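You operate a simulated robot arm through the tools that you are given. There is no shell and no other tool.

The job below is to be done with a simulated two-armed robot. You get a single attempt, and the scene is never put back.

JOB
Pick up the bottle marked "wash" from the top of the small grey stand with one hand, pass it to the other hand and put it on the upper pane of the door on the stand. Set down upright: bottle.

Only the result counts: the job must be done as asked and must still hold three seconds after the hand-in. Knocking over, shifting, dropping, spilling or breaking anything else fails it.

ROBOT AND FRAMES
Two 7-joint arms with two-finger parallel grippers on one trunk, on a base that moves. Base frame: it is fixed to the floor where the robot stands at the start and does not move with it; the origin is under the middle of the robot, x ahead of it, y to its left, z up. Lengths are in mm, angles in degrees, forces in N, time in s.
The left shoulder is at the start at [20, 170, 1153], the right one opposite. With the tool pointing down near the work surface each hand reaches from about 160 to 660 mm from the robot's upright axis, wherever it stands, measured 20 degrees to its own side. Places, roughly: upper pane of the door on the stand [-800, -1400, 800]. Payload 3.8 kg a hand.
The tool frame of a hand sits at the grasp point between the pads (the TCP): z along the fingers, y along the line on which they close. The tips reach 30 mm beyond it. The gripper opens to 110 mm. The fingers are 20 mm wide and 10 mm thick; the gripper's body (48 by 112 mm) begins 55 mm behind the TCP.
Orientation is that of the tool frame in the base frame, as a unit quaternion [x, y, z, w]. With the fingers straight down and closing along the base's y, the tool's x points along the base's -x, its y along +y and its z along -z.

CONTROLS
- The arms move only by the tool apply_moves. It takes "left_moves", "right_moves" or both (then of equal length, played together; a hand with none holds still); each is a list of rows, each a list of 3 entries, a list of its own where there are three numbers: the turn, a rotation vector about the tool's x, y, z in degrees, then the shift along the tool's x, y, z in mm, then the opening in per cent of the stroke, from 0 (shut) to 100 (fully open). In form: [[[rx, ry, rz], [tx, ty, tz], fingers], ...]. A call has 1 to 20 rows; each row is the pose to reach, as a shift and turn from the pose commanded when the call began, along the tool's axes at that moment. Each row takes 0.2 s and may step no farther than 50 mm and 8.6 degrees from the row before; otherwise, or with a gripper value out of range, the whole call is refused. Where a pose cannot be reached the arm comes as near as it can. A force on the tool above 40 N (or 10 N above the force at the start of the call, whichever is more), or a blocked arm, ends the call early, and 0.2 s more pass. Each finger travels about 72 mm/s and halts on what it meets, pressing with about 29 N; the grip force reading is that of the motor and also rises with nothing between the fingers. The clock runs only during rows and for 0.2 s after the last one: add rows that repeat a pose to give the fingers time. It gives the time, the measured TCP pose, the force on the tool (base axes), the opening and the grip force at its end, in the units of the frame above (readings bear some noise), with the torque about the TCP (base axes, N m) and any sound that the robot's microphone picked up, and new pictures: "show" is both (left out), scene, wrist or none (wrist: the cameras of the hands that moved).
- Cameras (640 x 400 px; columns grow to the right, rows downward): "scene" is now at [103.9, -2.3, 1294.1]; the picture's right is [-0.05, -1.00, 0.00], its down [-0.67, 0.03, -0.74] and it looks along [0.74, -0.03, -0.67] (base axes); focal length 280 px, centre (320, 200). "left" rides on the left gripper at [72, -17, -103] in its tool frame; the picture's right is [0.23, 0.97, 0.00], its down [-0.76, 0.18, -0.62] and it looks along [-0.61, 0.14, 0.78] (tool axes); focal length 222 px, centre (320, 200). "right" rides on the right gripper at [73, 17, -103] in its tool frame; the picture's right is [-0.23, 0.97, 0.00], its down [-0.76, -0.18, -0.62] and it looks along [-0.61, -0.14, 0.78] (tool axes); focal length 222 px, centre (320, 200). There is no depth. A picture from a camera that has moved, and an enlarged one, comes with that camera's place and axes in the base frame and with its lens.
- lift_body(by): moves the trunk up (or, below 0, down) by that many mm; the arms and the scene camera ride with it, the base frame stays. It gives what a move gives, with no picture.
- roll_base(legs): drives the robot by 1 to 6 legs, each [ahead, turn to the left] in mm and degrees, along the robot's own axes; the way and the turn of a leg run together, so that a leg with both is an arc; at most 1500 mm and 180 degrees a leg. The arms and the cameras ride along, it lands a little off, and it stops where it bumps. It gives what a move gives, and a new picture of the scene camera.
- head_to(pan, tilt): turns the head with the scene camera to pan (to the left, within 80 degrees either way) and tilt (down, from -29 to 69), counted from straight ahead of the robot. It gives what a move gives, and a new picture of the scene camera.
- enlarge(camera, box): a new picture of the part [left, top, right, bottom] of that camera's present view, enlarged. It takes no simulated time.
- sign_off(): hands the job in; it is judged then, once.

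Nothing tells you exact positions but the pictures and the camera data. Unless the task says otherwise, let go and move clear before handing in.

The tools are called after ">>>" by a JSON object that holds its "method" and its "body". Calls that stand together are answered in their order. apply_moves: Moves the arms, as the interface text tells. Its arguments: {"type":"object","properties":{"left_moves":{"type":"array","items":{"type":"array"}},"right_moves":{"type":"array","items":{"type":"array"}},"show":{"type":"string","enum":["both","scene","wrist","none"]}},"required":[]} The other tools are called the same way: lift_body (by) moves the trunk up or down; roll_base (legs) drives the base; head_to (pan, tilt) turns the head that bears the scene camera; enlarge (camera, box) takes an enlarged picture of a part of a camera's view; sign_off () hands the job in.

At the start:

```text
t: 0.0
left_eef_pos: [336.3, 117.6, 1062.2]
left_ee_rot: [0.0, 1.0, 0.0, 0.0]
left_force: [0.1, 0.7, 0.5]
left_moment: [-0.01, -0.01, -0.02]
left_width: 110.1
left_grip_force: 0.2
right_eef_pos: [397.0, -245.8, 1039.9]
right_ee_rot: [0.002, 1.0, 0.001, -0.001]
right_force: [0.6, 0.6, 0.8]
right_moment: [0.04, -0.02, 0.01]
right_width: 110.1
right_grip_force: 0.0
trunk travel left (down, up): [-250.0, 320.0]
robot x, y, heading: [-0.1, -0.0, -0.0]
head pan, tilt (commanded): [-2.6, 42.0]
```

scene: 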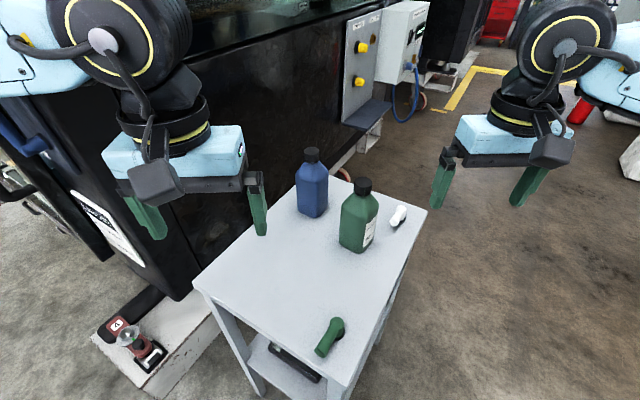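
right: 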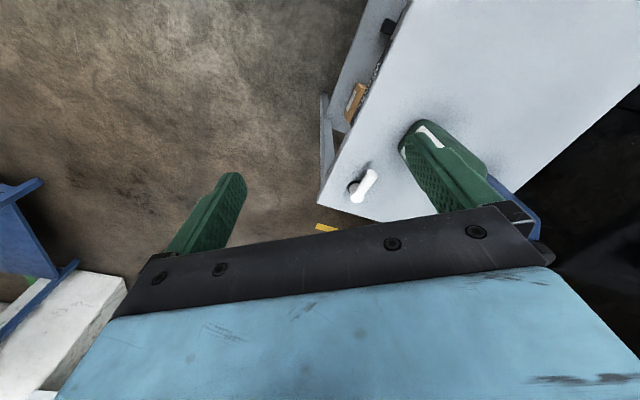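
left: 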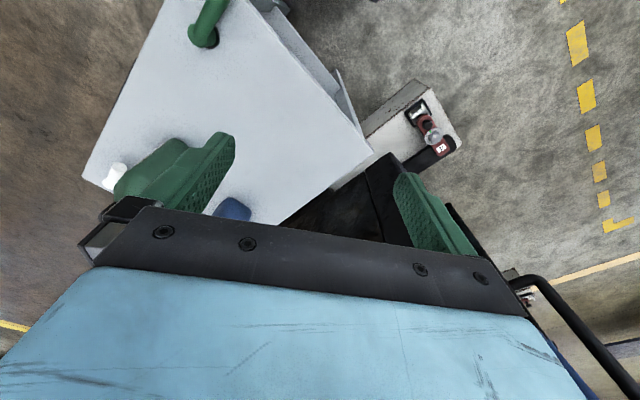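

I see a small grey stand with a blue and a green bottle, a white object and a green handle-like object on it. I'll look closer at the bottles to find which one is marked "wash".

>>> {"method": "enlarge", "body": {"camera": "scene", "box": [270, 130, 430, 270]}}

>>> {"method": "enlarge", "body": {"camera": "right", "box": [310, 60, 560, 260]}}

>>> {"method": "enlarge", "body": {"camera": "left", "box": [80, 60, 300, 240]}}

```text
2.86 times, centred on (350, 200) of scene
camera zoom: at [103.9, -2.3, 1294.1], right [-0.05, -1.0, 0.0], down [-0.67, 0.03, -0.74], along [0.74, -0.03, -0.67], focal length 800 px, centre (234, 200)
```

zoom: 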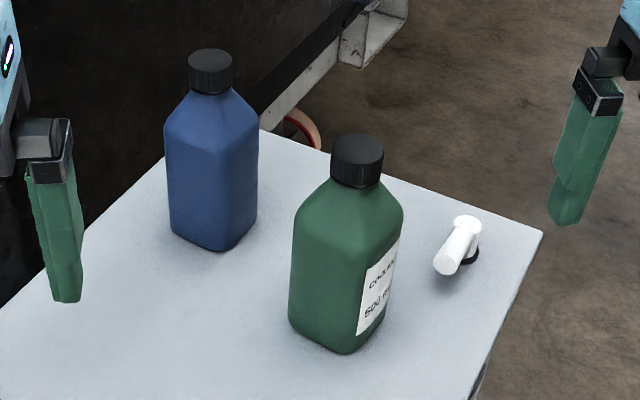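

```text
2.00 times, centred on (435, 160) of right
camera zoom: at [324.7, -229.7, 1142.9], right [0.23, 0.97, 0.0], down [0.76, -0.18, 0.62], along [0.61, -0.14, -0.78], focal length 444 px, centre (90, 280)
```

zoom: 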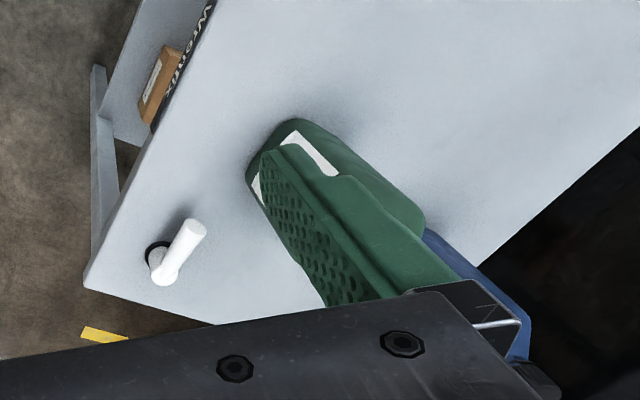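

```text
2.22 times, centred on (190, 150) of left
camera zoom: at [264.5, 99.0, 1166.9], right [-0.23, 0.97, 0.0], down [0.76, 0.18, 0.62], along [0.61, 0.14, -0.78], focal length 494 px, centre (609, 311)
```

zoom: 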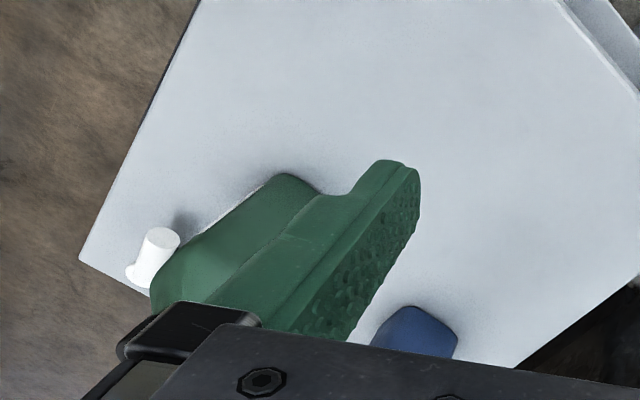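

The green bottle carries a label that seems to read "coolant". The blue bottle's label isn't visible from here. I'll zoom in on both and look around.

>>> {"method": "enlarge", "body": {"camera": "scene", "box": [335, 200, 385, 250]}}

>>> {"method": "enlarge", "body": {"camera": "scene", "box": [285, 140, 345, 220]}}

```text
8.00 times, centred on (360, 225) of scene
camera zoom: at [103.9, -2.3, 1294.1], right [-0.05, -1.0, 0.0], down [-0.67, 0.03, -0.74], along [0.74, -0.03, -0.67], focal length 2240 px, centre (0, 0)
```

zoom: 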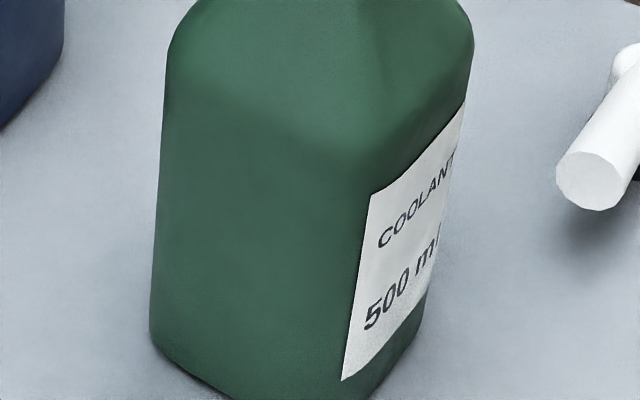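

```text
5.00 times, centred on (315, 180) of scene
camera zoom: at [103.9, -2.3, 1294.1], right [-0.05, -1.0, 0.0], down [-0.67, 0.03, -0.74], along [0.74, -0.03, -0.67], focal length 1400 px, centre (345, 300)
```

zoom: 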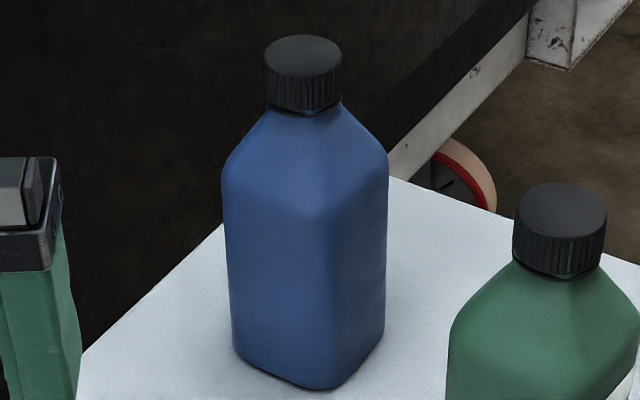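

Green is "COOLANT", so blue is probably "wash", with its label on the far side; I'll verify that later with a wrist camera. First I'll look around for the destination.

>>> {"method": "head_to", "body": {"pan": -80, "tilt": 20}}

>>> {"method": "head_to", "body": {"pan": 80, "tilt": 20}}

>>> {"method": "head_to", "body": {"pan": 0, "tilt": 15}}

```text
t: 1.5
left_eef_pos: [336.0, 117.1, 1062.2]
left_ee_rot: [0.001, 1.0, 0.001, 0.0]
left_force: [-0.2, 0.5, -0.4]
left_moment: [0.0, 0.02, 0.0]
left_width: 110.0
left_grip_force: 0.2
right_eef_pos: [396.4, -247.3, 1039.1]
right_ee_rot: [0.0, 1.0, 0.0, 0.0]
right_force: [-0.1, -0.4, 0.6]
right_moment: [-0.01, -0.02, 0.0]
right_width: 110.1
right_grip_force: 0.1
trunk travel left (down, up): [-250.0, 320.0]
robot x, y, heading: [-0.4, -3.1, 0.0]
head pan, tilt (commanded): [-80.0, 20.0]
camera scene: at [36.6, -90.1, 1328.5], right [-0.98, -0.17, 0.0], down [-0.06, 0.34, -0.94], along [0.16, -0.93, -0.34], focal length 280 px, centre (320, 200)
```

scene: 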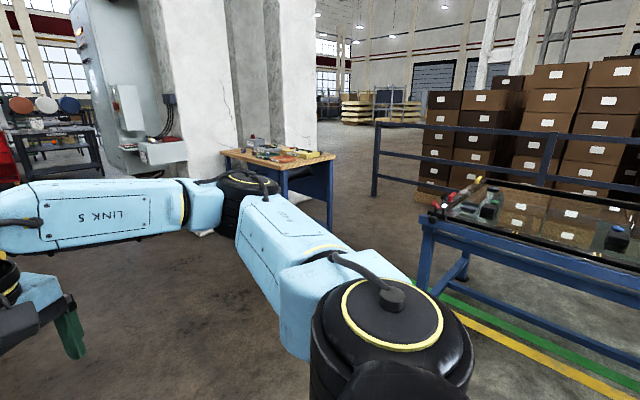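

```text
t: 4.0
left_eef_pos: [337.4, 117.0, 1061.0]
left_ee_rot: [0.0, 1.0, 0.0, 0.0]
left_force: [-0.7, -0.8, 0.8]
left_moment: [0.03, 0.01, 0.0]
left_width: 110.2
left_grip_force: 0.1
right_eef_pos: [397.3, -246.3, 1038.9]
right_ee_rot: [0.001, 1.0, 0.0, 0.0]
right_force: [-0.6, -0.6, 0.2]
right_moment: [0.03, 0.01, 0.02]
right_width: 109.9
right_grip_force: 0.1
trunk travel left (down, up): [-250.0, 320.0]
robot x, y, heading: [0.0, 1.5, -0.1]
head pan, tilt (commanded): [80.0, 20.0]
camera scene: at [36.6, 93.3, 1328.5], right [0.98, -0.17, 0.0], down [-0.06, -0.34, -0.94], along [0.16, 0.93, -0.34], focal length 280 px, centre (320, 200)
```

scene: 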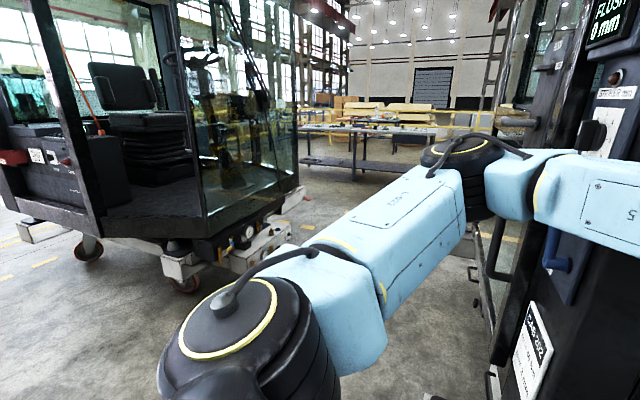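

```text
t: 5.5
left_eef_pos: [337.4, 117.2, 1062.9]
left_ee_rot: [0.0, 1.0, 0.0, 0.0]
left_force: [0.2, -0.2, -0.4]
left_moment: [0.0, 0.0, -0.02]
left_width: 110.2
left_grip_force: 0.0
right_eef_pos: [397.0, -245.8, 1038.8]
right_ee_rot: [0.001, 1.0, 0.0, -0.001]
right_force: [-0.2, -0.3, 1.0]
right_moment: [-0.02, -0.01, 0.06]
right_width: 110.1
right_grip_force: 0.1
trunk travel left (down, up): [-250.0, 320.0]
robot x, y, heading: [1.4, -0.8, 0.1]
head pan, tilt (commanded): [0.0, 15.0]
camera scene: at [113.8, 1.7, 1336.7], right [0.0, -1.0, 0.0], down [-0.26, 0.0, -0.97], along [0.97, 0.0, -0.26], focal length 280 px, centre (320, 200)
```

scene: 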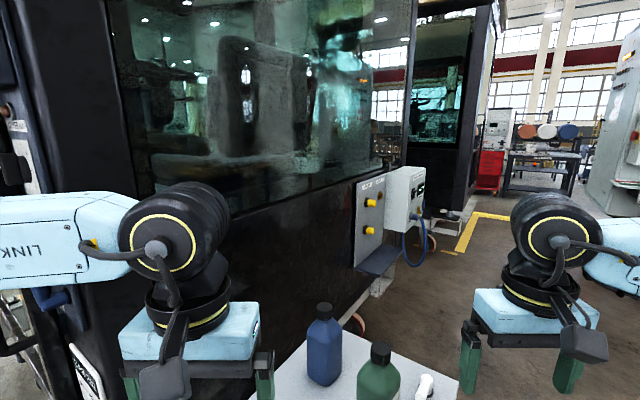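

The destination looks like the blue stand on the right, with a glass door lying flat on it. Before picking, I'll aim the head at the bottle and bring the left hand to a pre-grasp, tilted 30° down from horizontal on the open left side of the blue bottle.

>>> {"method": "head_to", "body": {"pan": 0, "tilt": 42}}

>>> {"method": "apply_moves", "body": {"left_moves": [[[1.83, -5.8, 3.17], [-15, -5, 4], 100], [[3.66, -11.6, 6.34], [-30, -10, 8], 100], [[5.49, -17.4, 9.51], [-45, -15, 12], 100], [[7.32, -23.2, 12.68], [-60, -20, 16], 100], [[9.15, -29.0, 15.85], [-75, -25, 20], 100], [[10.98, -34.8, 19.02], [-90, -30, 30], 100], [[12.81, -40.6, 22.19], [-105, -35, 40], 100], [[14.64, -46.4, 25.36], [-120, -39, 50], 100], [[16.47, -52.2, 28.53], [-135, -43, 60], 100], [[18.3, -58.0, 31.7], [-150, -47, 72], 100], [[18.3, -58.0, 31.7], [-150, -47, 72], 100]]}}

```text
t: 6.4
left_eef_pos: [338.7, 117.0, 1062.5]
left_ee_rot: [0.0, 1.0, 0.0, 0.0]
left_force: [0.7, -0.9, 0.0]
left_moment: [0.01, 0.01, 0.0]
left_width: 109.8
left_grip_force: 0.1
right_eef_pos: [397.4, -246.8, 1038.8]
right_ee_rot: [0.001, 1.0, 0.0, 0.0]
right_force: [-0.1, 0.9, -0.4]
right_moment: [0.02, 0.02, -0.02]
right_width: 110.0
right_grip_force: 0.1
trunk travel left (down, up): [-250.0, 320.0]
robot x, y, heading: [-0.7, 3.1, 0.2]
head pan, tilt (commanded): [0.0, 42.0]
camera scene: at [104.0, 1.6, 1294.3], right [0.0, -1.0, 0.0], down [-0.67, 0.0, -0.74], along [0.74, 0.0, -0.67], focal length 280 px, centre (320, 200)
```

scene: 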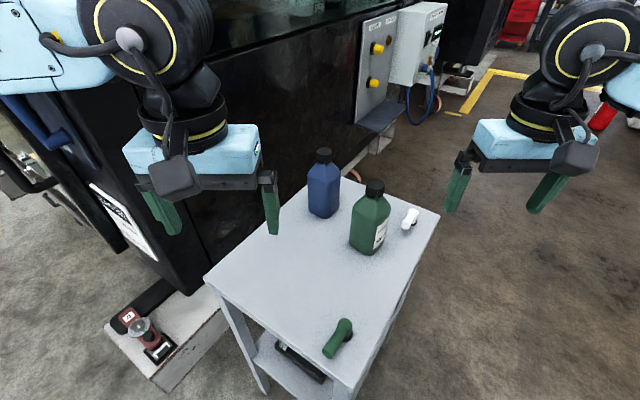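

```text
t: 8.8
left_eef_pos: [488.2, 70.4, 991.5]
left_ee_rot: [0.261, 0.826, -0.151, 0.476]
left_force: [-0.3, -0.7, 0.6]
left_moment: [-0.02, 0.01, 0.01]
left_width: 110.1
left_grip_force: 0.0
right_eef_pos: [397.0, -246.4, 1039.1]
right_ee_rot: [0.001, 1.0, 0.0, 0.0]
right_force: [-0.8, -0.7, 0.6]
right_moment: [0.01, 0.0, -0.02]
right_width: 110.3
right_grip_force: 0.0
trunk travel left (down, up): [-250.0, 320.0]
robot x, y, heading: [-2.4, -3.1, 0.3]
head pan, tilt (commanded): [0.0, 42.0]
camera scene: at [103.9, 1.5, 1294.2], right [0.0, -1.0, 0.0], down [-0.67, 0.0, -0.74], along [0.74, 0.0, -0.67], focal length 280 px, centre (320, 200)
camera left: at [374.8, 126.8, 980.3], right [0.47, 0.86, -0.2], down [-0.03, 0.24, 0.97], along [0.88, -0.45, 0.14], focal length 222 px, centre (320, 200)
```

scene: 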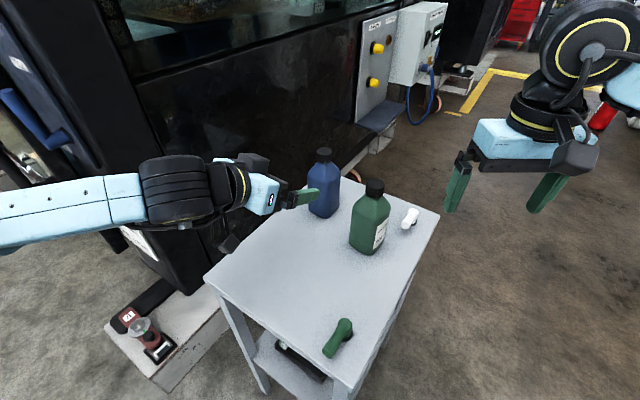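
left: 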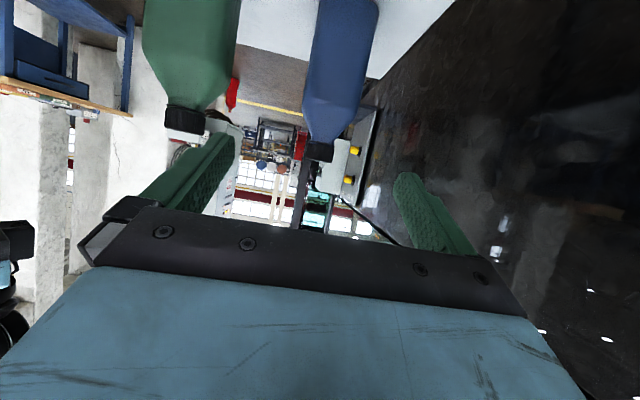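

The left hand reached its pre-grasp orientation. I'll zoom in from both cameras to locate the blue bottle precisely.

>>> {"method": "enlarge", "body": {"camera": "scene", "box": [280, 140, 360, 230]}}

>>> {"method": "enlarge", "body": {"camera": "left", "box": [260, 0, 420, 180]}}

```text
4.44 times, centred on (320, 185) of scene
camera zoom: at [103.9, 1.5, 1294.2], right [0.0, -1.0, 0.0], down [-0.67, 0.0, -0.74], along [0.74, 0.0, -0.67], focal length 1245 px, centre (320, 267)
```

zoom: 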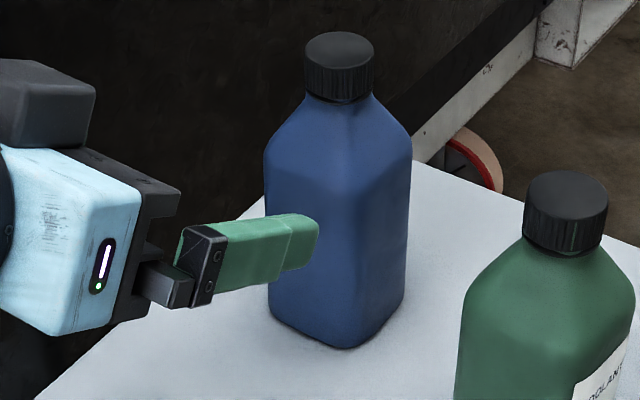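

```text
2.22 times, centred on (340, 90) of left
camera zoom: at [374.8, 126.8, 980.3], right [0.47, 0.86, -0.2], down [-0.03, 0.24, 0.97], along [0.88, -0.45, 0.14], focal length 494 px, centre (276, 444)
```

zoom: 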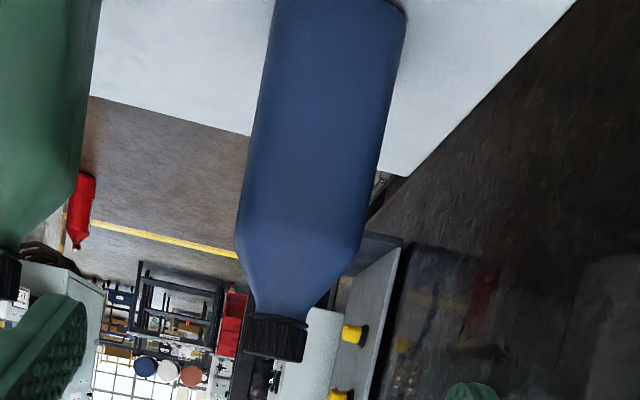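

The blue bottle's axis is at about (614, -8), with its base at z≈800, its top at z≈972 and its faces turned about -35°. I'll lower the left hand to grasp height while staying back from the bottle.

>>> {"method": "apply_moves", "body": {"left_moves": [[[0, 0, 0], [22, 2, 22.4], 100], [[0, 0, 0], [44, 4, 44.8], 100], [[0, 0, 0], [66, 6, 67.2], 100], [[0, 0, 0], [88.4, 8.3, 89.7], 100], [[0, 0, 0], [88.4, 8.3, 89.7], 100]]}}

```text
t: 10.0
left_eef_pos: [518.2, 58.6, 868.2]
left_ee_rot: [0.261, 0.826, -0.15, 0.477]
left_force: [-0.3, 0.0, 0.7]
left_moment: [0.0, 0.02, -0.03]
left_width: 110.1
left_grip_force: 0.1
right_eef_pos: [397.0, -246.3, 1039.3]
right_ee_rot: [0.001, 1.0, -0.001, 0.0]
right_force: [-0.6, 0.2, -0.1]
right_moment: [-0.01, 0.03, 0.02]
right_width: 109.8
right_grip_force: 0.0
trunk travel left (down, up): [-250.0, 320.0]
robot x, y, heading: [2.2, 1.2, -0.1]
head pan, tilt (commanded): [0.0, 42.0]
camera scene: at [104.0, 1.6, 1294.2], right [0.0, -1.0, 0.0], down [-0.67, 0.0, -0.74], along [0.74, 0.0, -0.67], focal length 280 px, centre (320, 200)
camera left: at [405.6, 115.2, 858.4], right [0.47, 0.86, -0.2], down [-0.03, 0.24, 0.97], along [0.88, -0.45, 0.13], focal length 222 px, centre (320, 200)
```

scene: 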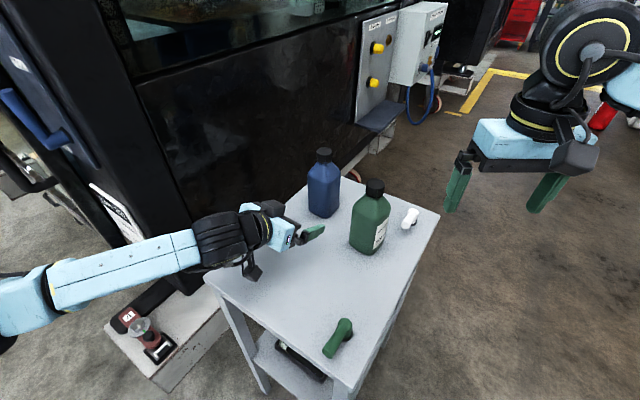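
left: 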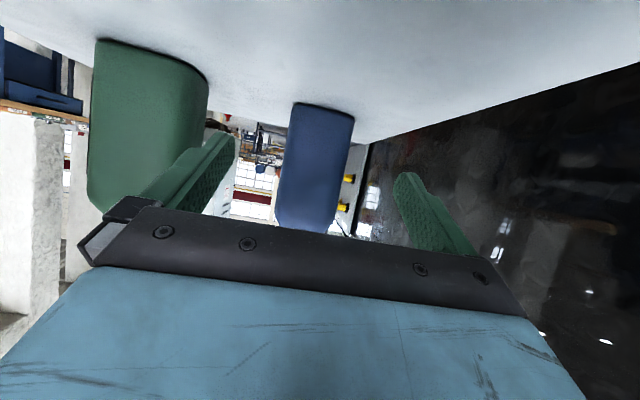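

The bottle sits between the open fingers and the green bottle is clear. I'll advance to straddle the blue bottle.

>>> {"method": "apply_moves", "body": {"left_moves": [[[0, 0, 0], [-14.4, 0, 24], 100], [[0, 0, 0], [-28.8, 0.2, 48], 100], [[0, 0, 0], [-43.2, 0.5, 72], 100], [[0, 0, 0], [-50.5, 0.7, 84], 100], [[0, 0, 0], [-57.7, 0.7, 96.2], 100], [[0, 0, 0], [-57.7, 0.7, 96.2], 100]]}}

>>> {"method": "enlarge", "body": {"camera": "scene", "box": [270, 130, 390, 250]}}

```text
t: 11.4
left_eef_pos: [611.2, -6.9, 870.9]
left_ee_rot: [0.26, 0.826, -0.151, 0.477]
left_force: [-0.7, 0.0, -0.1]
left_moment: [0.03, -0.01, 0.02]
left_width: 109.9
left_grip_force: 0.0
right_eef_pos: [397.6, -246.7, 1037.9]
right_ee_rot: [0.0, 1.0, 0.0, 0.0]
right_force: [-0.8, -0.8, -0.3]
right_moment: [0.0, -0.01, -0.02]
right_width: 110.1
right_grip_force: 0.1
trunk travel left (down, up): [-250.0, 320.0]
robot x, y, heading: [-6.4, -0.1, -0.4]
head pan, tilt (commanded): [0.0, 42.0]
camera scene: at [103.9, 1.8, 1294.2], right [0.0, -1.0, 0.0], down [-0.67, 0.0, -0.74], along [0.74, 0.0, -0.67], focal length 280 px, centre (320, 200)
camera left: at [498.9, 50.3, 860.3], right [0.47, 0.86, -0.2], down [-0.03, 0.24, 0.97], along [0.88, -0.45, 0.13], focal length 222 px, centre (320, 200)
```

scene: 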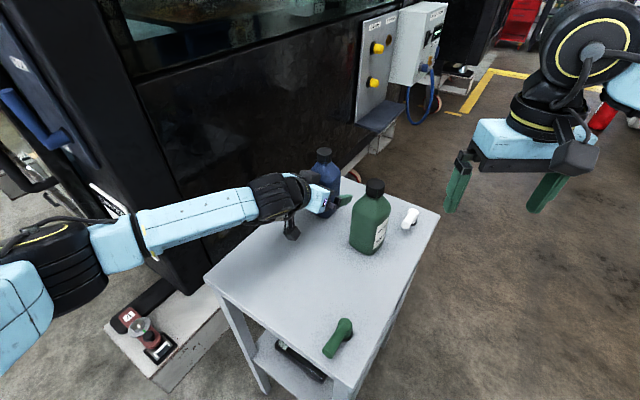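
left: 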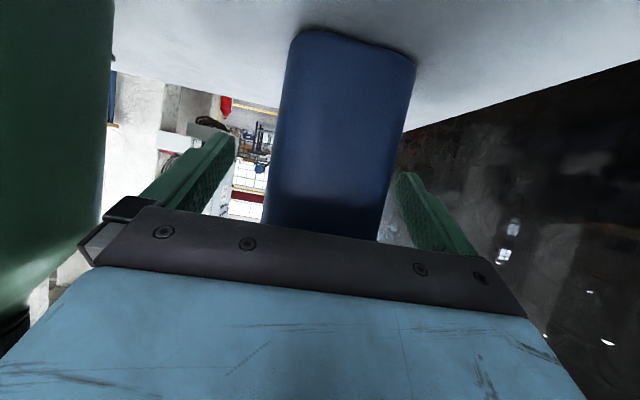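

```text
3.33 times, centred on (330, 190) of scene
camera zoom: at [103.9, 1.8, 1294.2], right [0.0, -1.0, 0.0], down [-0.67, 0.0, -0.74], along [0.74, 0.0, -0.67], focal length 934 px, centre (287, 233)
```

zoom: 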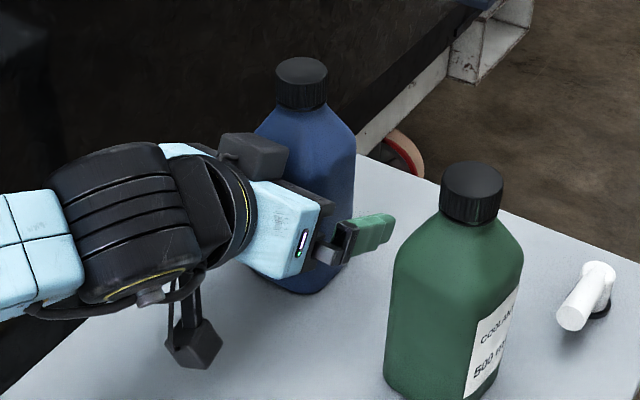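

The fingers straddle the blue bottle and are centred on it. I'll close the left gripper.

>>> {"method": "apply_moves", "body": {"left_moves": [[[0, 0, 0], [0, 0, 0], 60], [[0, 0, 0], [0, 0, 0], 30], [[0, 0, 0], [0, 0, 0], 0], [[0, 0, 0], [0, 0, 0], 0], [[0, 0, 0], [0, 0, 0], 0]]}}

>>> {"method": "enlarge", "body": {"camera": "scene", "box": [270, 130, 390, 250]}}

```text
t: 12.6
left_eef_pos: [612.3, -5.9, 871.0]
left_ee_rot: [0.261, 0.826, -0.151, 0.477]
left_force: [0.8, 2.5, 1.1]
left_moment: [0.27, -0.11, -0.01]
left_width: 65.5
left_grip_force: 29.2
right_eef_pos: [396.5, -247.2, 1038.3]
right_ee_rot: [0.001, 1.0, 0.0, 0.0]
right_force: [0.2, 0.0, 0.6]
right_moment: [-0.02, -0.01, -0.03]
right_width: 109.9
right_grip_force: 0.1
trunk travel left (down, up): [-250.0, 320.0]
robot x, y, heading: [1.6, 2.0, 0.1]
head pan, tilt (commanded): [0.0, 42.0]
camera scene: at [104.0, 1.8, 1294.2], right [0.0, -1.0, 0.0], down [-0.67, 0.0, -0.74], along [0.74, 0.0, -0.67], focal length 280 px, centre (320, 200)
camera left: at [498.9, 50.6, 860.2], right [0.47, 0.86, -0.2], down [-0.03, 0.24, 0.97], along [0.88, -0.45, 0.13], focal length 222 px, centre (320, 200)
```

scene: 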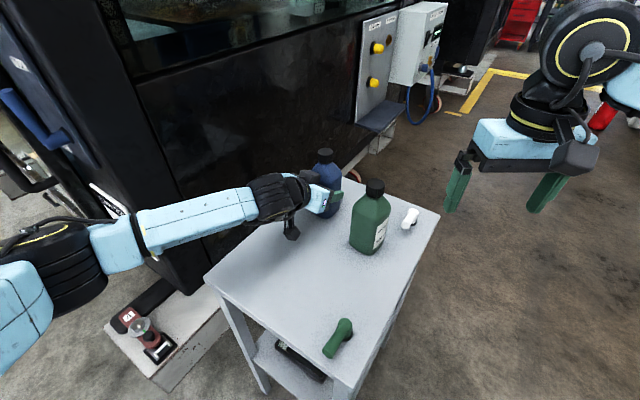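
left: 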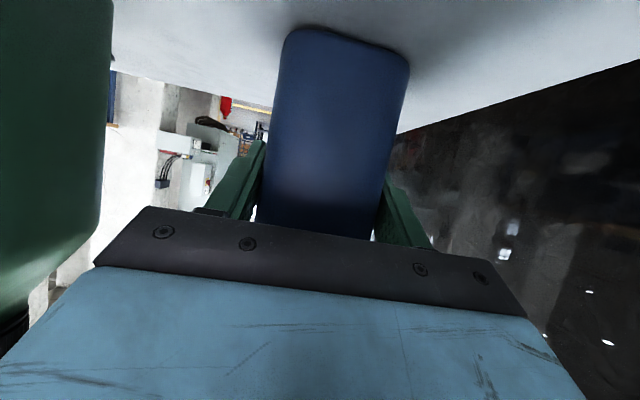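

```text
3.33 times, centred on (330, 190) of scene
camera zoom: at [104.0, 1.8, 1294.2], right [0.0, -1.0, 0.0], down [-0.67, 0.0, -0.74], along [0.74, 0.0, -0.67], focal length 934 px, centre (287, 233)
```

zoom: 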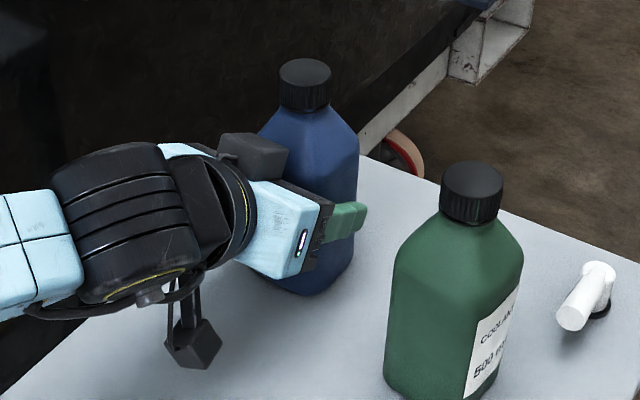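

The bottle is gripped at a width of 65.5 mm. I'll lift it straight up.

>>> {"method": "apply_moves", "body": {"left_moves": [[[0, 0, 0], [-8.7, 0, -5], 0], [[0, 0, 0], [-17.3, 0, -10], 0], [[0, 0, 0], [-34.6, 0, -20], 0], [[0, 0, 0], [-52, 0, -30], 0], [[0, 0, 0], [-69.3, 0, -40], 0], [[0, 0, 0], [-86.6, 0, -50], 0], [[0, 0, 0], [-104, 0, -60], 0], [[0, 0, 0], [-104, 0, -60], 0]]}}

```text
t: 14.4
left_eef_pos: [612.2, -6.2, 989.8]
left_ee_rot: [0.26, 0.826, -0.151, 0.476]
left_force: [0.6, -0.5, -5.8]
left_moment: [0.0, 0.02, 0.01]
left_width: 65.0
left_grip_force: 29.3
right_eef_pos: [397.6, -247.7, 1039.4]
right_ee_rot: [0.001, 1.0, 0.0, 0.0]
right_force: [-0.1, 0.4, 0.3]
right_moment: [-0.01, -0.01, -0.01]
right_width: 109.9
right_grip_force: 0.0
trunk travel left (down, up): [-250.0, 320.0]
robot x, y, heading: [-0.9, 0.4, 0.1]
head pan, tilt (commanded): [0.0, 42.0]
camera scene: at [104.6, 1.6, 1294.1], right [0.0, -1.0, 0.0], down [-0.67, 0.0, -0.74], along [0.74, 0.0, -0.67], focal length 280 px, centre (320, 200)
camera left: at [499.5, 50.9, 981.1], right [0.46, 0.86, -0.2], down [-0.03, 0.24, 0.97], along [0.89, -0.45, 0.13], focal length 222 px, centre (320, 200)
```

scene: 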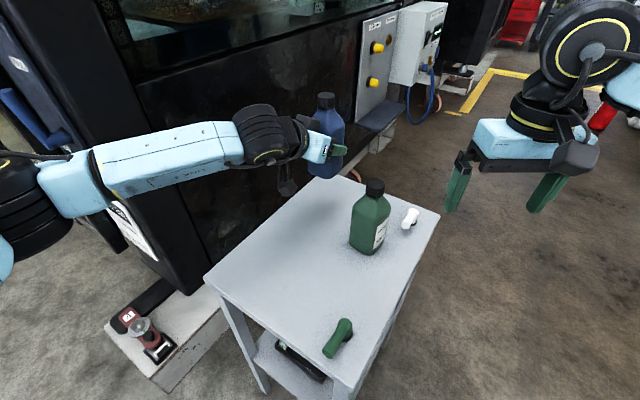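
left: 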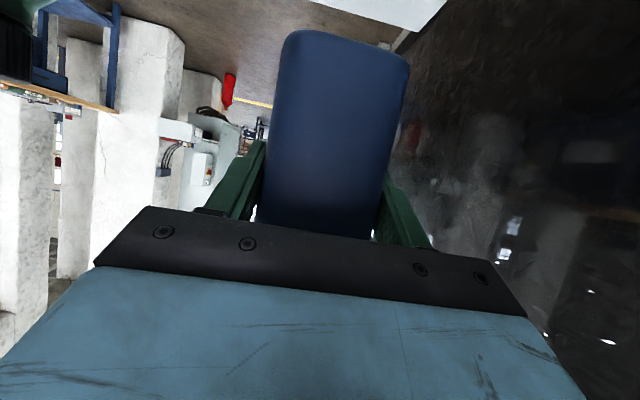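

The bottle is held clear of the stand and weighs about 6 N. I'll bring it back to the middle in front of the robot and use the right wrist camera to check the label on its far side.

>>> {"method": "apply_moves", "body": {"left_moves": [[[0, 0, 0], [13.8, -6.3, -19], 0], [[0, 0, 0], [27.7, -12.6, -38], 0], [[0, 0, 0], [41.5, -18.9, -57], 0], [[0, 0, 0], [55.4, -25.2, -76], 0], [[0, 0, 0], [69.2, -31.5, -95], 0], [[0, 0, 0], [83.1, -37.8, -114], 0], [[0, 0, 0], [97, -44.1, -133], 0], [[0, 0, 0], [110.8, -50.4, -151.8], 0], [[0, 0, 0], [110.8, -50.4, -151.8], 0]]}}

```text
t: 16.4
left_eef_pos: [428.5, 58.4, 970.7]
left_ee_rot: [0.26, 0.826, -0.15, 0.477]
left_force: [-0.5, -0.6, -4.7]
left_moment: [0.0, 0.06, 0.01]
left_width: 65.0
left_grip_force: 29.4
right_eef_pos: [397.9, -247.5, 1037.9]
right_ee_rot: [0.001, 1.0, 0.001, 0.0]
right_force: [0.2, -0.9, 0.4]
right_moment: [0.02, 0.01, 0.0]
right_width: 110.2
right_grip_force: 0.0
trunk travel left (down, up): [-250.0, 320.0]
robot x, y, heading: [0.0, 1.2, -0.4]
head pan, tilt (commanded): [0.0, 42.0]
camera scene: at [104.6, 1.5, 1294.1], right [0.0, -1.0, 0.0], down [-0.67, 0.0, -0.74], along [0.74, 0.0, -0.67], focal length 280 px, centre (320, 200)
camera left: at [317.0, 116.6, 960.7], right [0.46, 0.86, -0.2], down [-0.03, 0.24, 0.97], along [0.89, -0.45, 0.13], focal length 222 px, centre (320, 200)
```

scene: 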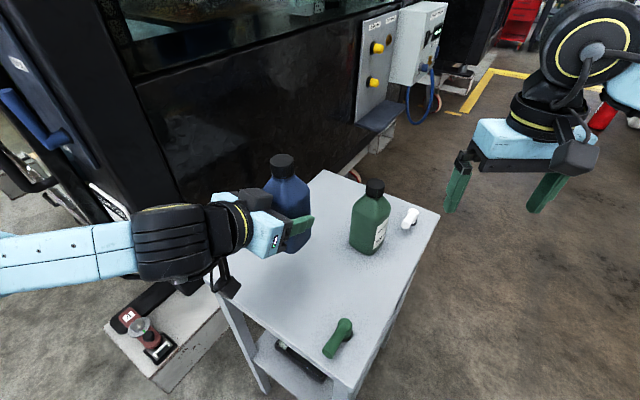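
left: 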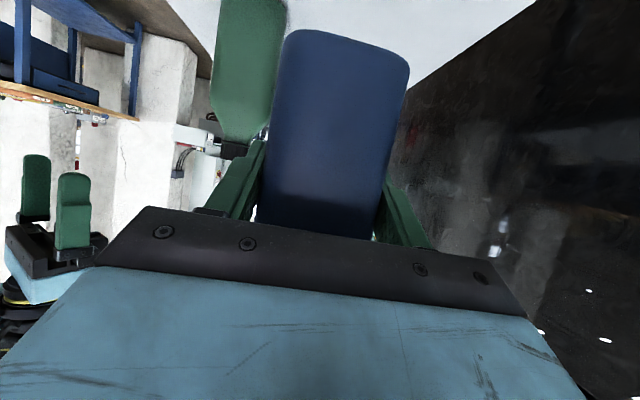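

Next I'll move the right hand to the right-rear of the bottle, high above the green bottle, so its camera can see the far face.

>>> {"method": "apply_moves", "body": {"right_moves": [[[-2.1, -2.1, -6.7], [-10, 6, -15], 100], [[-4.2, -4.2, -13.4], [-20, 13, -30], 100], [[-6.3, -6.3, -20.1], [-32, 20, -31], 100], [[-8.4, -8.4, -26.7], [-45, 28, -31], 100], [[-10.5, -10.5, -33.4], [-58, 36, -31], 100], [[-12.6, -12.6, -40.1], [-71, 44, -31], 100], [[-14.8, -14.8, -46.8], [-84, 54, -31], 100], [[-16.9, -16.9, -53.5], [-97, 62, -31], 100], [[-19, -19, -60.2], [-110, 72, -31], 100], [[-21.1, -21.1, -66.8], [-123, 80, -31], 100], [[-23.2, -23.2, -73.5], [-136, 90, -31], 100], [[-25.3, -25.3, -80.2], [-148, 98, -31], 100], [[-27.4, -27.4, -86.9], [-160, 106, -31], 100], [[-27.4, -27.4, -86.9], [-160, 106, -31], 100]]}}

```text
t: 19.4
left_eef_pos: [430.4, 59.3, 971.2]
left_ee_rot: [0.261, 0.826, -0.15, 0.476]
left_force: [-0.2, 0.6, -6.4]
left_moment: [0.04, 0.04, 0.0]
left_width: 65.1
left_grip_force: 29.2
right_eef_pos: [366.8, -52.3, 1118.9]
right_ee_rot: [-0.602, 0.749, 0.169, 0.22]
right_force: [0.0, -0.1, 0.2]
right_moment: [0.05, -0.04, -0.02]
right_width: 109.9
right_grip_force: 0.1
right hand out of reach, approached as far as the arm can: row 7, 8, 9, 10, 11, 12, 13, 14
trunk travel left (down, up): [-250.0, 320.0]
robot x, y, heading: [-0.7, -1.1, 0.0]
head pan, tilt (commanded): [0.0, 42.0]
camera scene: at [104.6, 0.9, 1294.2], right [0.0, -1.0, 0.0], down [-0.67, 0.0, -0.74], along [0.74, 0.0, -0.67], focal length 280 px, centre (320, 200)
camera right: at [325.3, -162.0, 1168.5], right [-0.91, 0.4, 0.11], down [0.23, 0.27, 0.93], along [0.34, 0.88, -0.34], focal length 222 px, centre (320, 200)
```

scene: 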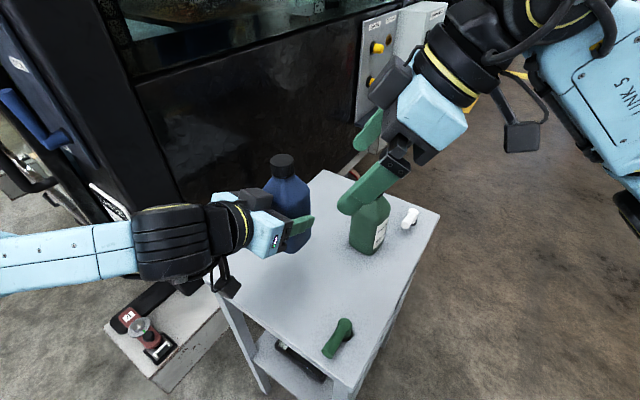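
right: 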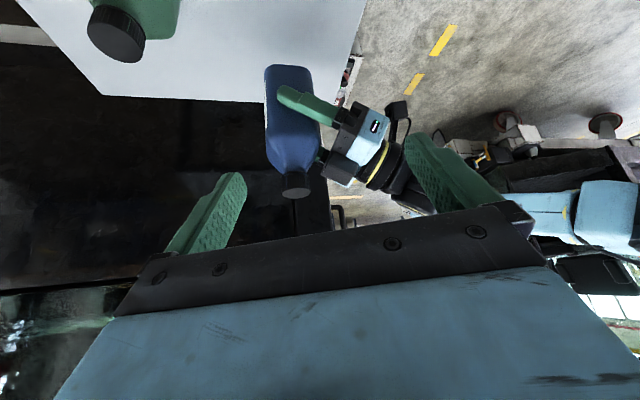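

That pose was out of the right arm's reach. I'll send a neutral hold row to see how the controller treats the commanded pose before backing off.

>>> {"method": "apply_moves", "body": {"right_moves": [[[0, 0, 0], [0, 0, 0], 100]], "show": "none"}}

>>> {"method": "enlarge", "body": {"camera": "right", "box": [220, 40, 420, 220]}}

```text
t: 19.8
left_eef_pos: [428.9, 59.8, 970.7]
left_ee_rot: [0.261, 0.826, -0.151, 0.476]
left_force: [0.0, -0.3, -5.6]
left_moment: [0.03, 0.07, 0.01]
left_width: 65.2
left_grip_force: 28.9
right_eef_pos: [367.5, -52.4, 1120.9]
right_ee_rot: [-0.602, 0.748, 0.17, 0.221]
right_force: [0.1, -0.3, -0.2]
right_moment: [-0.01, 0.01, 0.02]
right_width: 109.9
right_grip_force: 0.1
trunk travel left (down, up): [-250.0, 320.0]
robot x, y, heading: [2.3, -2.7, 0.2]
head pan, tilt (commanded): [0.0, 42.0]
```

```text
2.22 times, centred on (320, 130) of right
camera zoom: at [325.2, -161.9, 1169.3], right [-0.91, 0.4, 0.11], down [0.23, 0.27, 0.94], along [0.34, 0.88, -0.34], focal length 494 px, centre (320, 356)
```

zoom: 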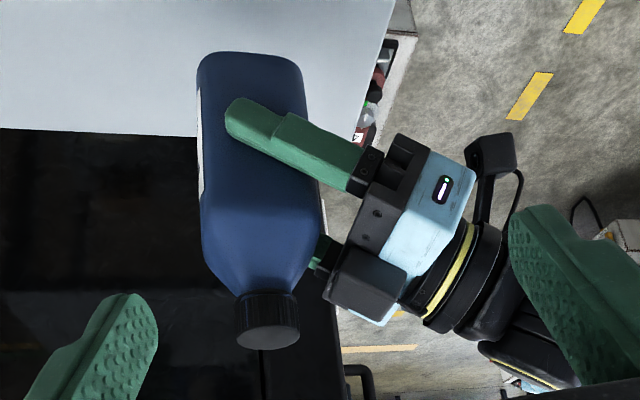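

The white label edge shows on the bottle's far-right face. I'll yaw the left hand by -40° so the label turns toward the right camera.

>>> {"method": "apply_moves", "body": {"left_moves": [[[6.92, 0, 4], [0, 0, 0], 0], [[13.84, 0, 8], [0, 0, 0], 0], [[20.76, 0, 12], [0, 0, 0], 0], [[27.68, 0, 16], [0, 0, 0], 0], [[34.6, 0, 20], [0, 0, 0], 0], [[34.6, 0, 20], [0, 0, 0], 0]]}}

>>> {"method": "enlarge", "body": {"camera": "right", "box": [240, 50, 360, 200]}}

```text
t: 21.2
left_eef_pos: [429.9, 61.0, 973.0]
left_ee_rot: [0.526, 0.685, -0.307, 0.399]
left_force: [-0.9, -1.4, 2.9]
left_moment: [-0.66, -0.06, -0.09]
left_width: 33.0
left_grip_force: 29.5
left hand out of reach, approached as far as the arm can: row 5
right_eef_pos: [367.0, -48.0, 1121.4]
right_ee_rot: [-0.603, 0.748, 0.168, 0.22]
right_force: [0.6, 1.3, 0.2]
right_moment: [-0.04, 0.01, 0.01]
right_width: 110.0
right_grip_force: 0.0
trunk travel left (down, up): [-250.0, 320.0]
robot x, y, heading: [0.0, 0.8, -0.2]
head pan, tilt (commanded): [0.0, 42.0]
camera scene: at [103.6, 5.5, 1294.3], right [0.0, -1.0, 0.0], down [-0.67, 0.0, -0.74], along [0.74, 0.0, -0.67], focal length 280 px, centre (320, 200)
camera left: at [380.0, 177.5, 961.8], right [0.91, 0.36, -0.2], down [0.13, 0.21, 0.97], along [0.39, -0.91, 0.14], focal length 222 px, centre (320, 200)
```

scene: 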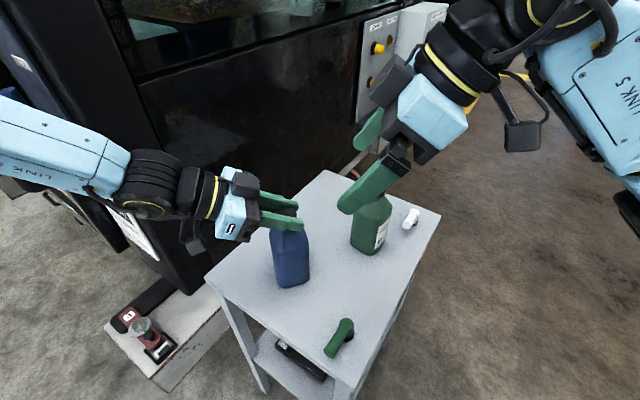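
left: 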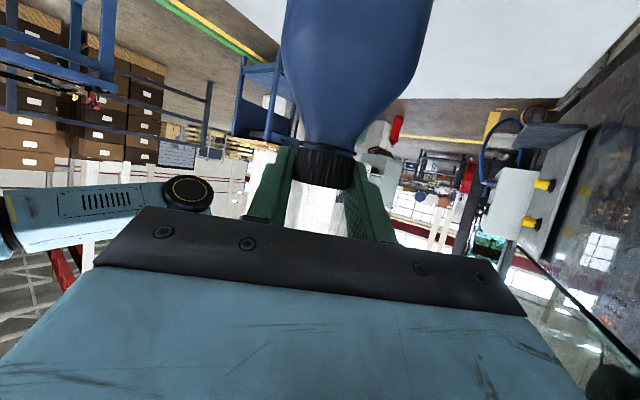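

```text
2.67 times, centred on (300, 125) of right
camera zoom: at [324.5, -157.9, 1170.0], right [-0.91, 0.4, 0.11], down [0.23, 0.27, 0.93], along [0.34, 0.88, -0.34], focal length 592 px, centre (373, 400)
```

zoom: 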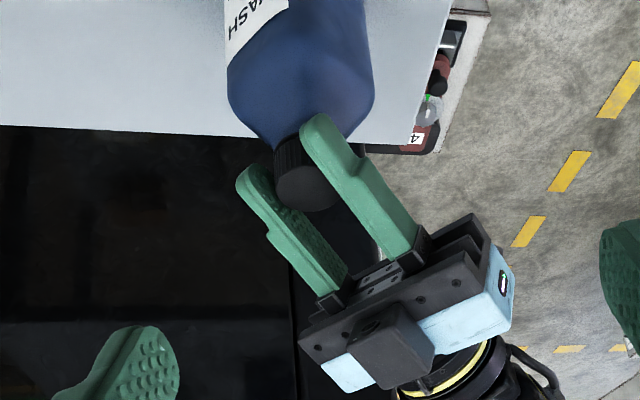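

The label reads "...ASH", so blue is the wash bottle. But the bottle slipped down through the left grip during that jerky reach; it now seems to be standing upright on the stand with the fingers around its cap. I'll inspect before doing anything else.

>>> {"method": "enlarge", "body": {"camera": "scene", "box": [220, 160, 420, 300]}}

>>> {"method": "enlarge", "body": {"camera": "right", "box": [200, 0, 400, 160]}}

>>> {"method": "enlarge", "body": {"camera": "left", "box": [240, 0, 460, 220]}}

```text
2.86 times, centred on (320, 230) of scene
camera zoom: at [103.6, 5.5, 1294.3], right [0.0, -1.0, 0.0], down [-0.67, 0.0, -0.74], along [0.74, 0.0, -0.67], focal length 800 px, centre (320, 114)
```

zoom: 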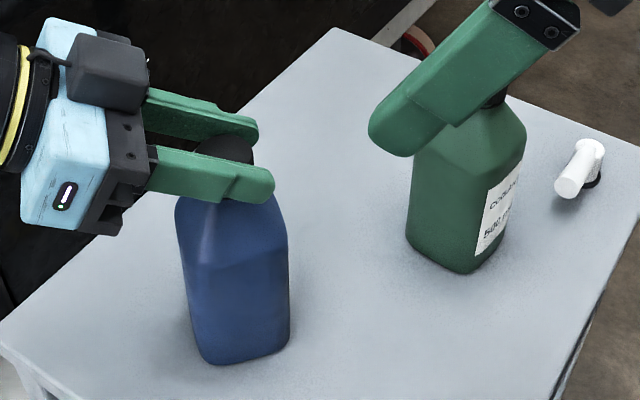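

```text
2.50 times, centred on (300, 80) of right
camera zoom: at [324.5, -157.9, 1170.0], right [-0.91, 0.4, 0.11], down [0.23, 0.27, 0.93], along [0.34, 0.88, -0.34], focal length 555 px, centre (370, 500)
```

zoom: 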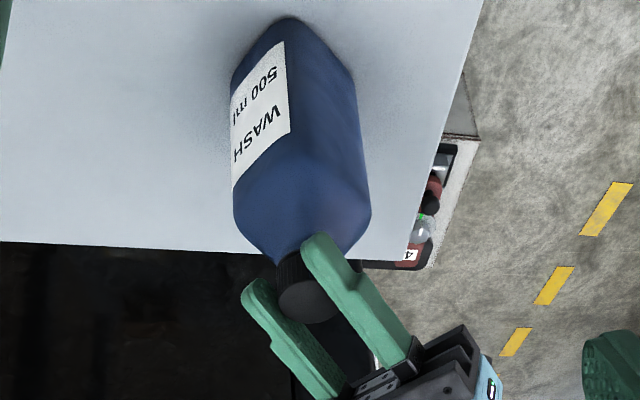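

```text
1.82 times, centred on (350, 110) of left
camera zoom: at [380.0, 177.5, 961.8], right [0.91, 0.36, -0.2], down [0.13, 0.21, 0.97], along [0.39, -0.91, 0.14], focal length 404 px, centre (266, 364)
```

zoom: 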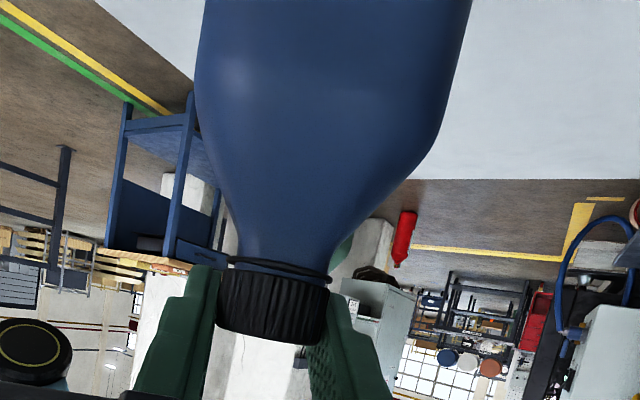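

Confirmed: the blue bottle reads "WASH 500 ml" and is standing upright on the stand. Before choosing how to re-grip it, I'll look at the destination with the head.

>>> {"method": "head_to", "body": {"pan": -80, "tilt": 25}}

>>> {"method": "enlarge", "body": {"camera": "scene", "box": [400, 100, 640, 300]}}

```text
t: 22.7
left_eef_pos: [429.7, 59.1, 971.2]
left_ee_rot: [0.527, 0.686, -0.304, 0.398]
left_force: [1.7, 2.4, 19.3]
left_moment: [-0.42, -0.27, -0.03]
left_width: 33.2
left_grip_force: 29.1
right_eef_pos: [366.8, -51.4, 1121.1]
right_ee_rot: [-0.602, 0.749, 0.169, 0.22]
right_force: [-0.3, 0.0, 0.5]
right_moment: [-0.01, 0.01, -0.01]
right_width: 110.3
right_grip_force: 0.0
trunk travel left (down, up): [-250.0, 320.0]
robot x, y, heading: [-0.1, 4.3, 0.2]
head pan, tilt (commanded): [-80.0, 25.0]
camera scene: at [35.5, -89.0, 1320.6], right [-0.98, -0.17, 0.0], down [-0.07, 0.42, -0.91], along [0.16, -0.89, -0.42], focal length 280 px, centre (320, 200)
```

scene: 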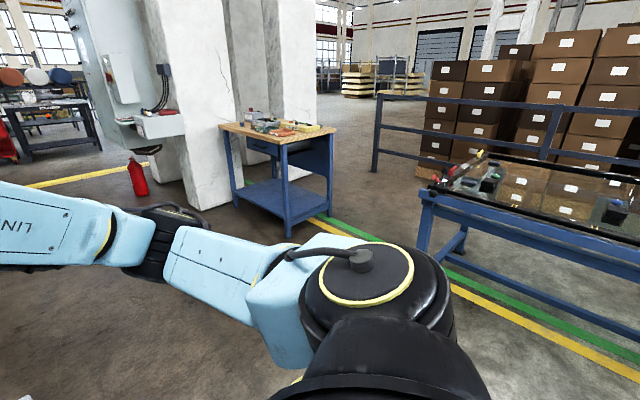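

```text
2.00 times, centred on (520, 200) of scene
camera zoom: at [35.5, -89.0, 1320.6], right [-0.98, -0.17, 0.0], down [-0.07, 0.42, -0.91], along [0.16, -0.89, -0.42], focal length 560 px, centre (-80, 200)
```

zoom: 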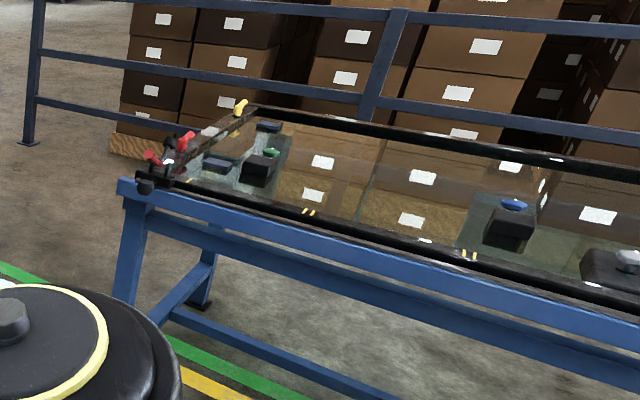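

The door lies flat on the blue trestle to the right-rear. Next I'll release the bottle where it stands: relieve the slight downward push, then open the left gripper.

>>> {"method": "head_to", "body": {"pan": 0, "tilt": 45}}

>>> {"method": "apply_moves", "body": {"left_moves": [[[0, 0, 0], [-1.3, 0, -0.75], 0], [[0, 0, 0], [-1.3, 0, -0.75], 35], [[0, 0, 0], [-1.3, 0, -0.75], 60], [[0, 0, 0], [-1.3, 0, -0.75], 100], [[0, 0, 0], [-1.3, 0, -0.75], 100], [[0, 0, 0], [-1.3, 0, -0.75], 100]]}}

>>> {"method": "enlarge", "body": {"camera": "scene", "box": [220, 120, 420, 280]}}

```text
t: 24.3
left_eef_pos: [428.5, 59.7, 972.4]
left_ee_rot: [0.527, 0.687, -0.305, 0.398]
left_force: [1.8, 4.4, 21.7]
left_moment: [-0.04, -0.16, 0.02]
left_width: 33.4
left_grip_force: 29.4
right_eef_pos: [366.2, -51.0, 1121.2]
right_ee_rot: [-0.601, 0.749, 0.169, 0.222]
right_force: [0.5, 0.4, -0.3]
right_moment: [0.05, 0.02, -0.05]
right_width: 110.1
right_grip_force: 0.1
trunk travel left (down, up): [-250.0, 320.0]
robot x, y, heading: [1.5, -0.2, 0.1]
head pan, tilt (commanded): [0.0, 45.0]
camera scene: at [100.6, 2.0, 1290.0], right [0.0, -1.0, 0.0], down [-0.71, 0.0, -0.71], along [0.71, 0.0, -0.71], focal length 280 px, centre (320, 200)
```

scene: 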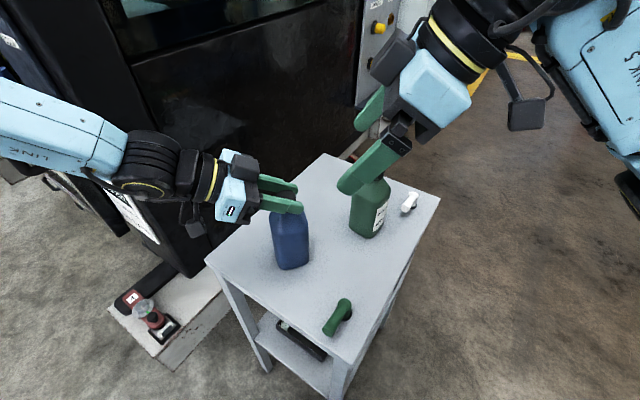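

```text
t: 25.7
left_eef_pos: [430.2, 59.4, 970.5]
left_ee_rot: [0.527, 0.687, -0.304, 0.397]
left_force: [0.2, -0.3, 1.3]
left_moment: [-0.05, 0.04, -0.01]
left_width: 110.1
left_grip_force: 0.1
right_eef_pos: [368.2, -51.4, 1120.4]
right_ee_rot: [-0.603, 0.748, 0.17, 0.22]
right_force: [0.0, -1.5, -0.4]
right_moment: [0.03, -0.03, 0.03]
right_width: 110.0
right_grip_force: 0.0
trunk travel left (down, up): [-250.0, 320.0]
robot x, y, heading: [0.1, -0.8, 0.0]
head pan, tilt (commanded): [0.0, 45.0]
camera scene: at [101.7, 1.6, 1289.9], right [0.0, -1.0, 0.0], down [-0.71, 0.0, -0.71], along [0.71, 0.0, -0.71], focal length 280 px, centre (320, 200)
camera left: at [380.1, 175.3, 962.6], right [0.91, 0.36, -0.2], down [0.13, 0.2, 0.97], along [0.39, -0.91, 0.13], focal length 222 px, centre (320, 200)
```

scene: 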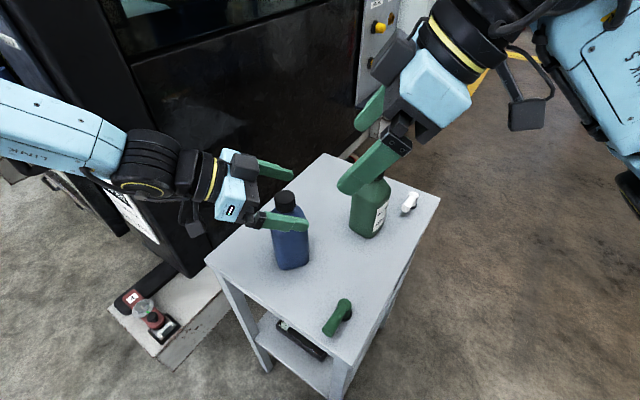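
left: 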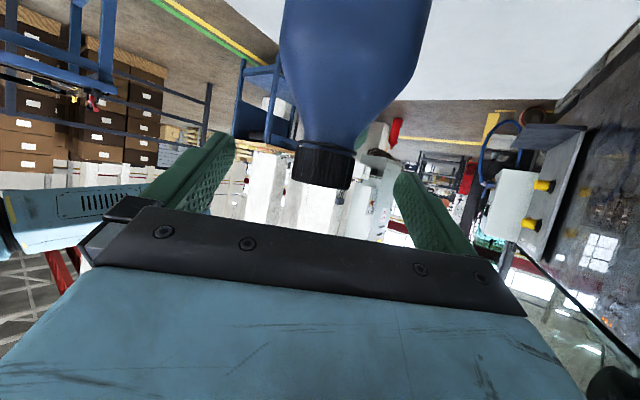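

```text
2.50 times, centred on (320, 200) of scene
camera zoom: at [101.7, 1.6, 1289.9], right [0.0, -1.0, 0.0], down [-0.71, 0.0, -0.71], along [0.71, 0.0, -0.71], focal length 700 px, centre (320, 200)
```

zoom: 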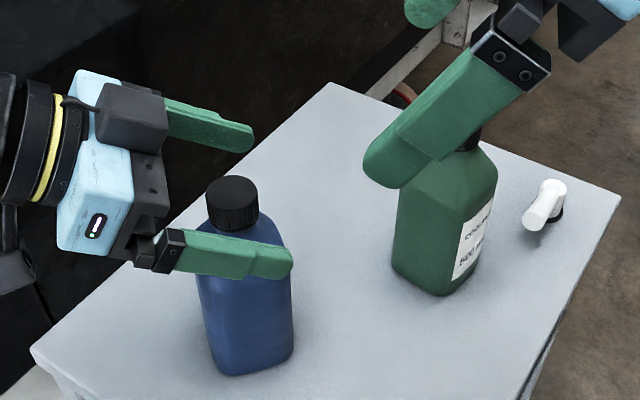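

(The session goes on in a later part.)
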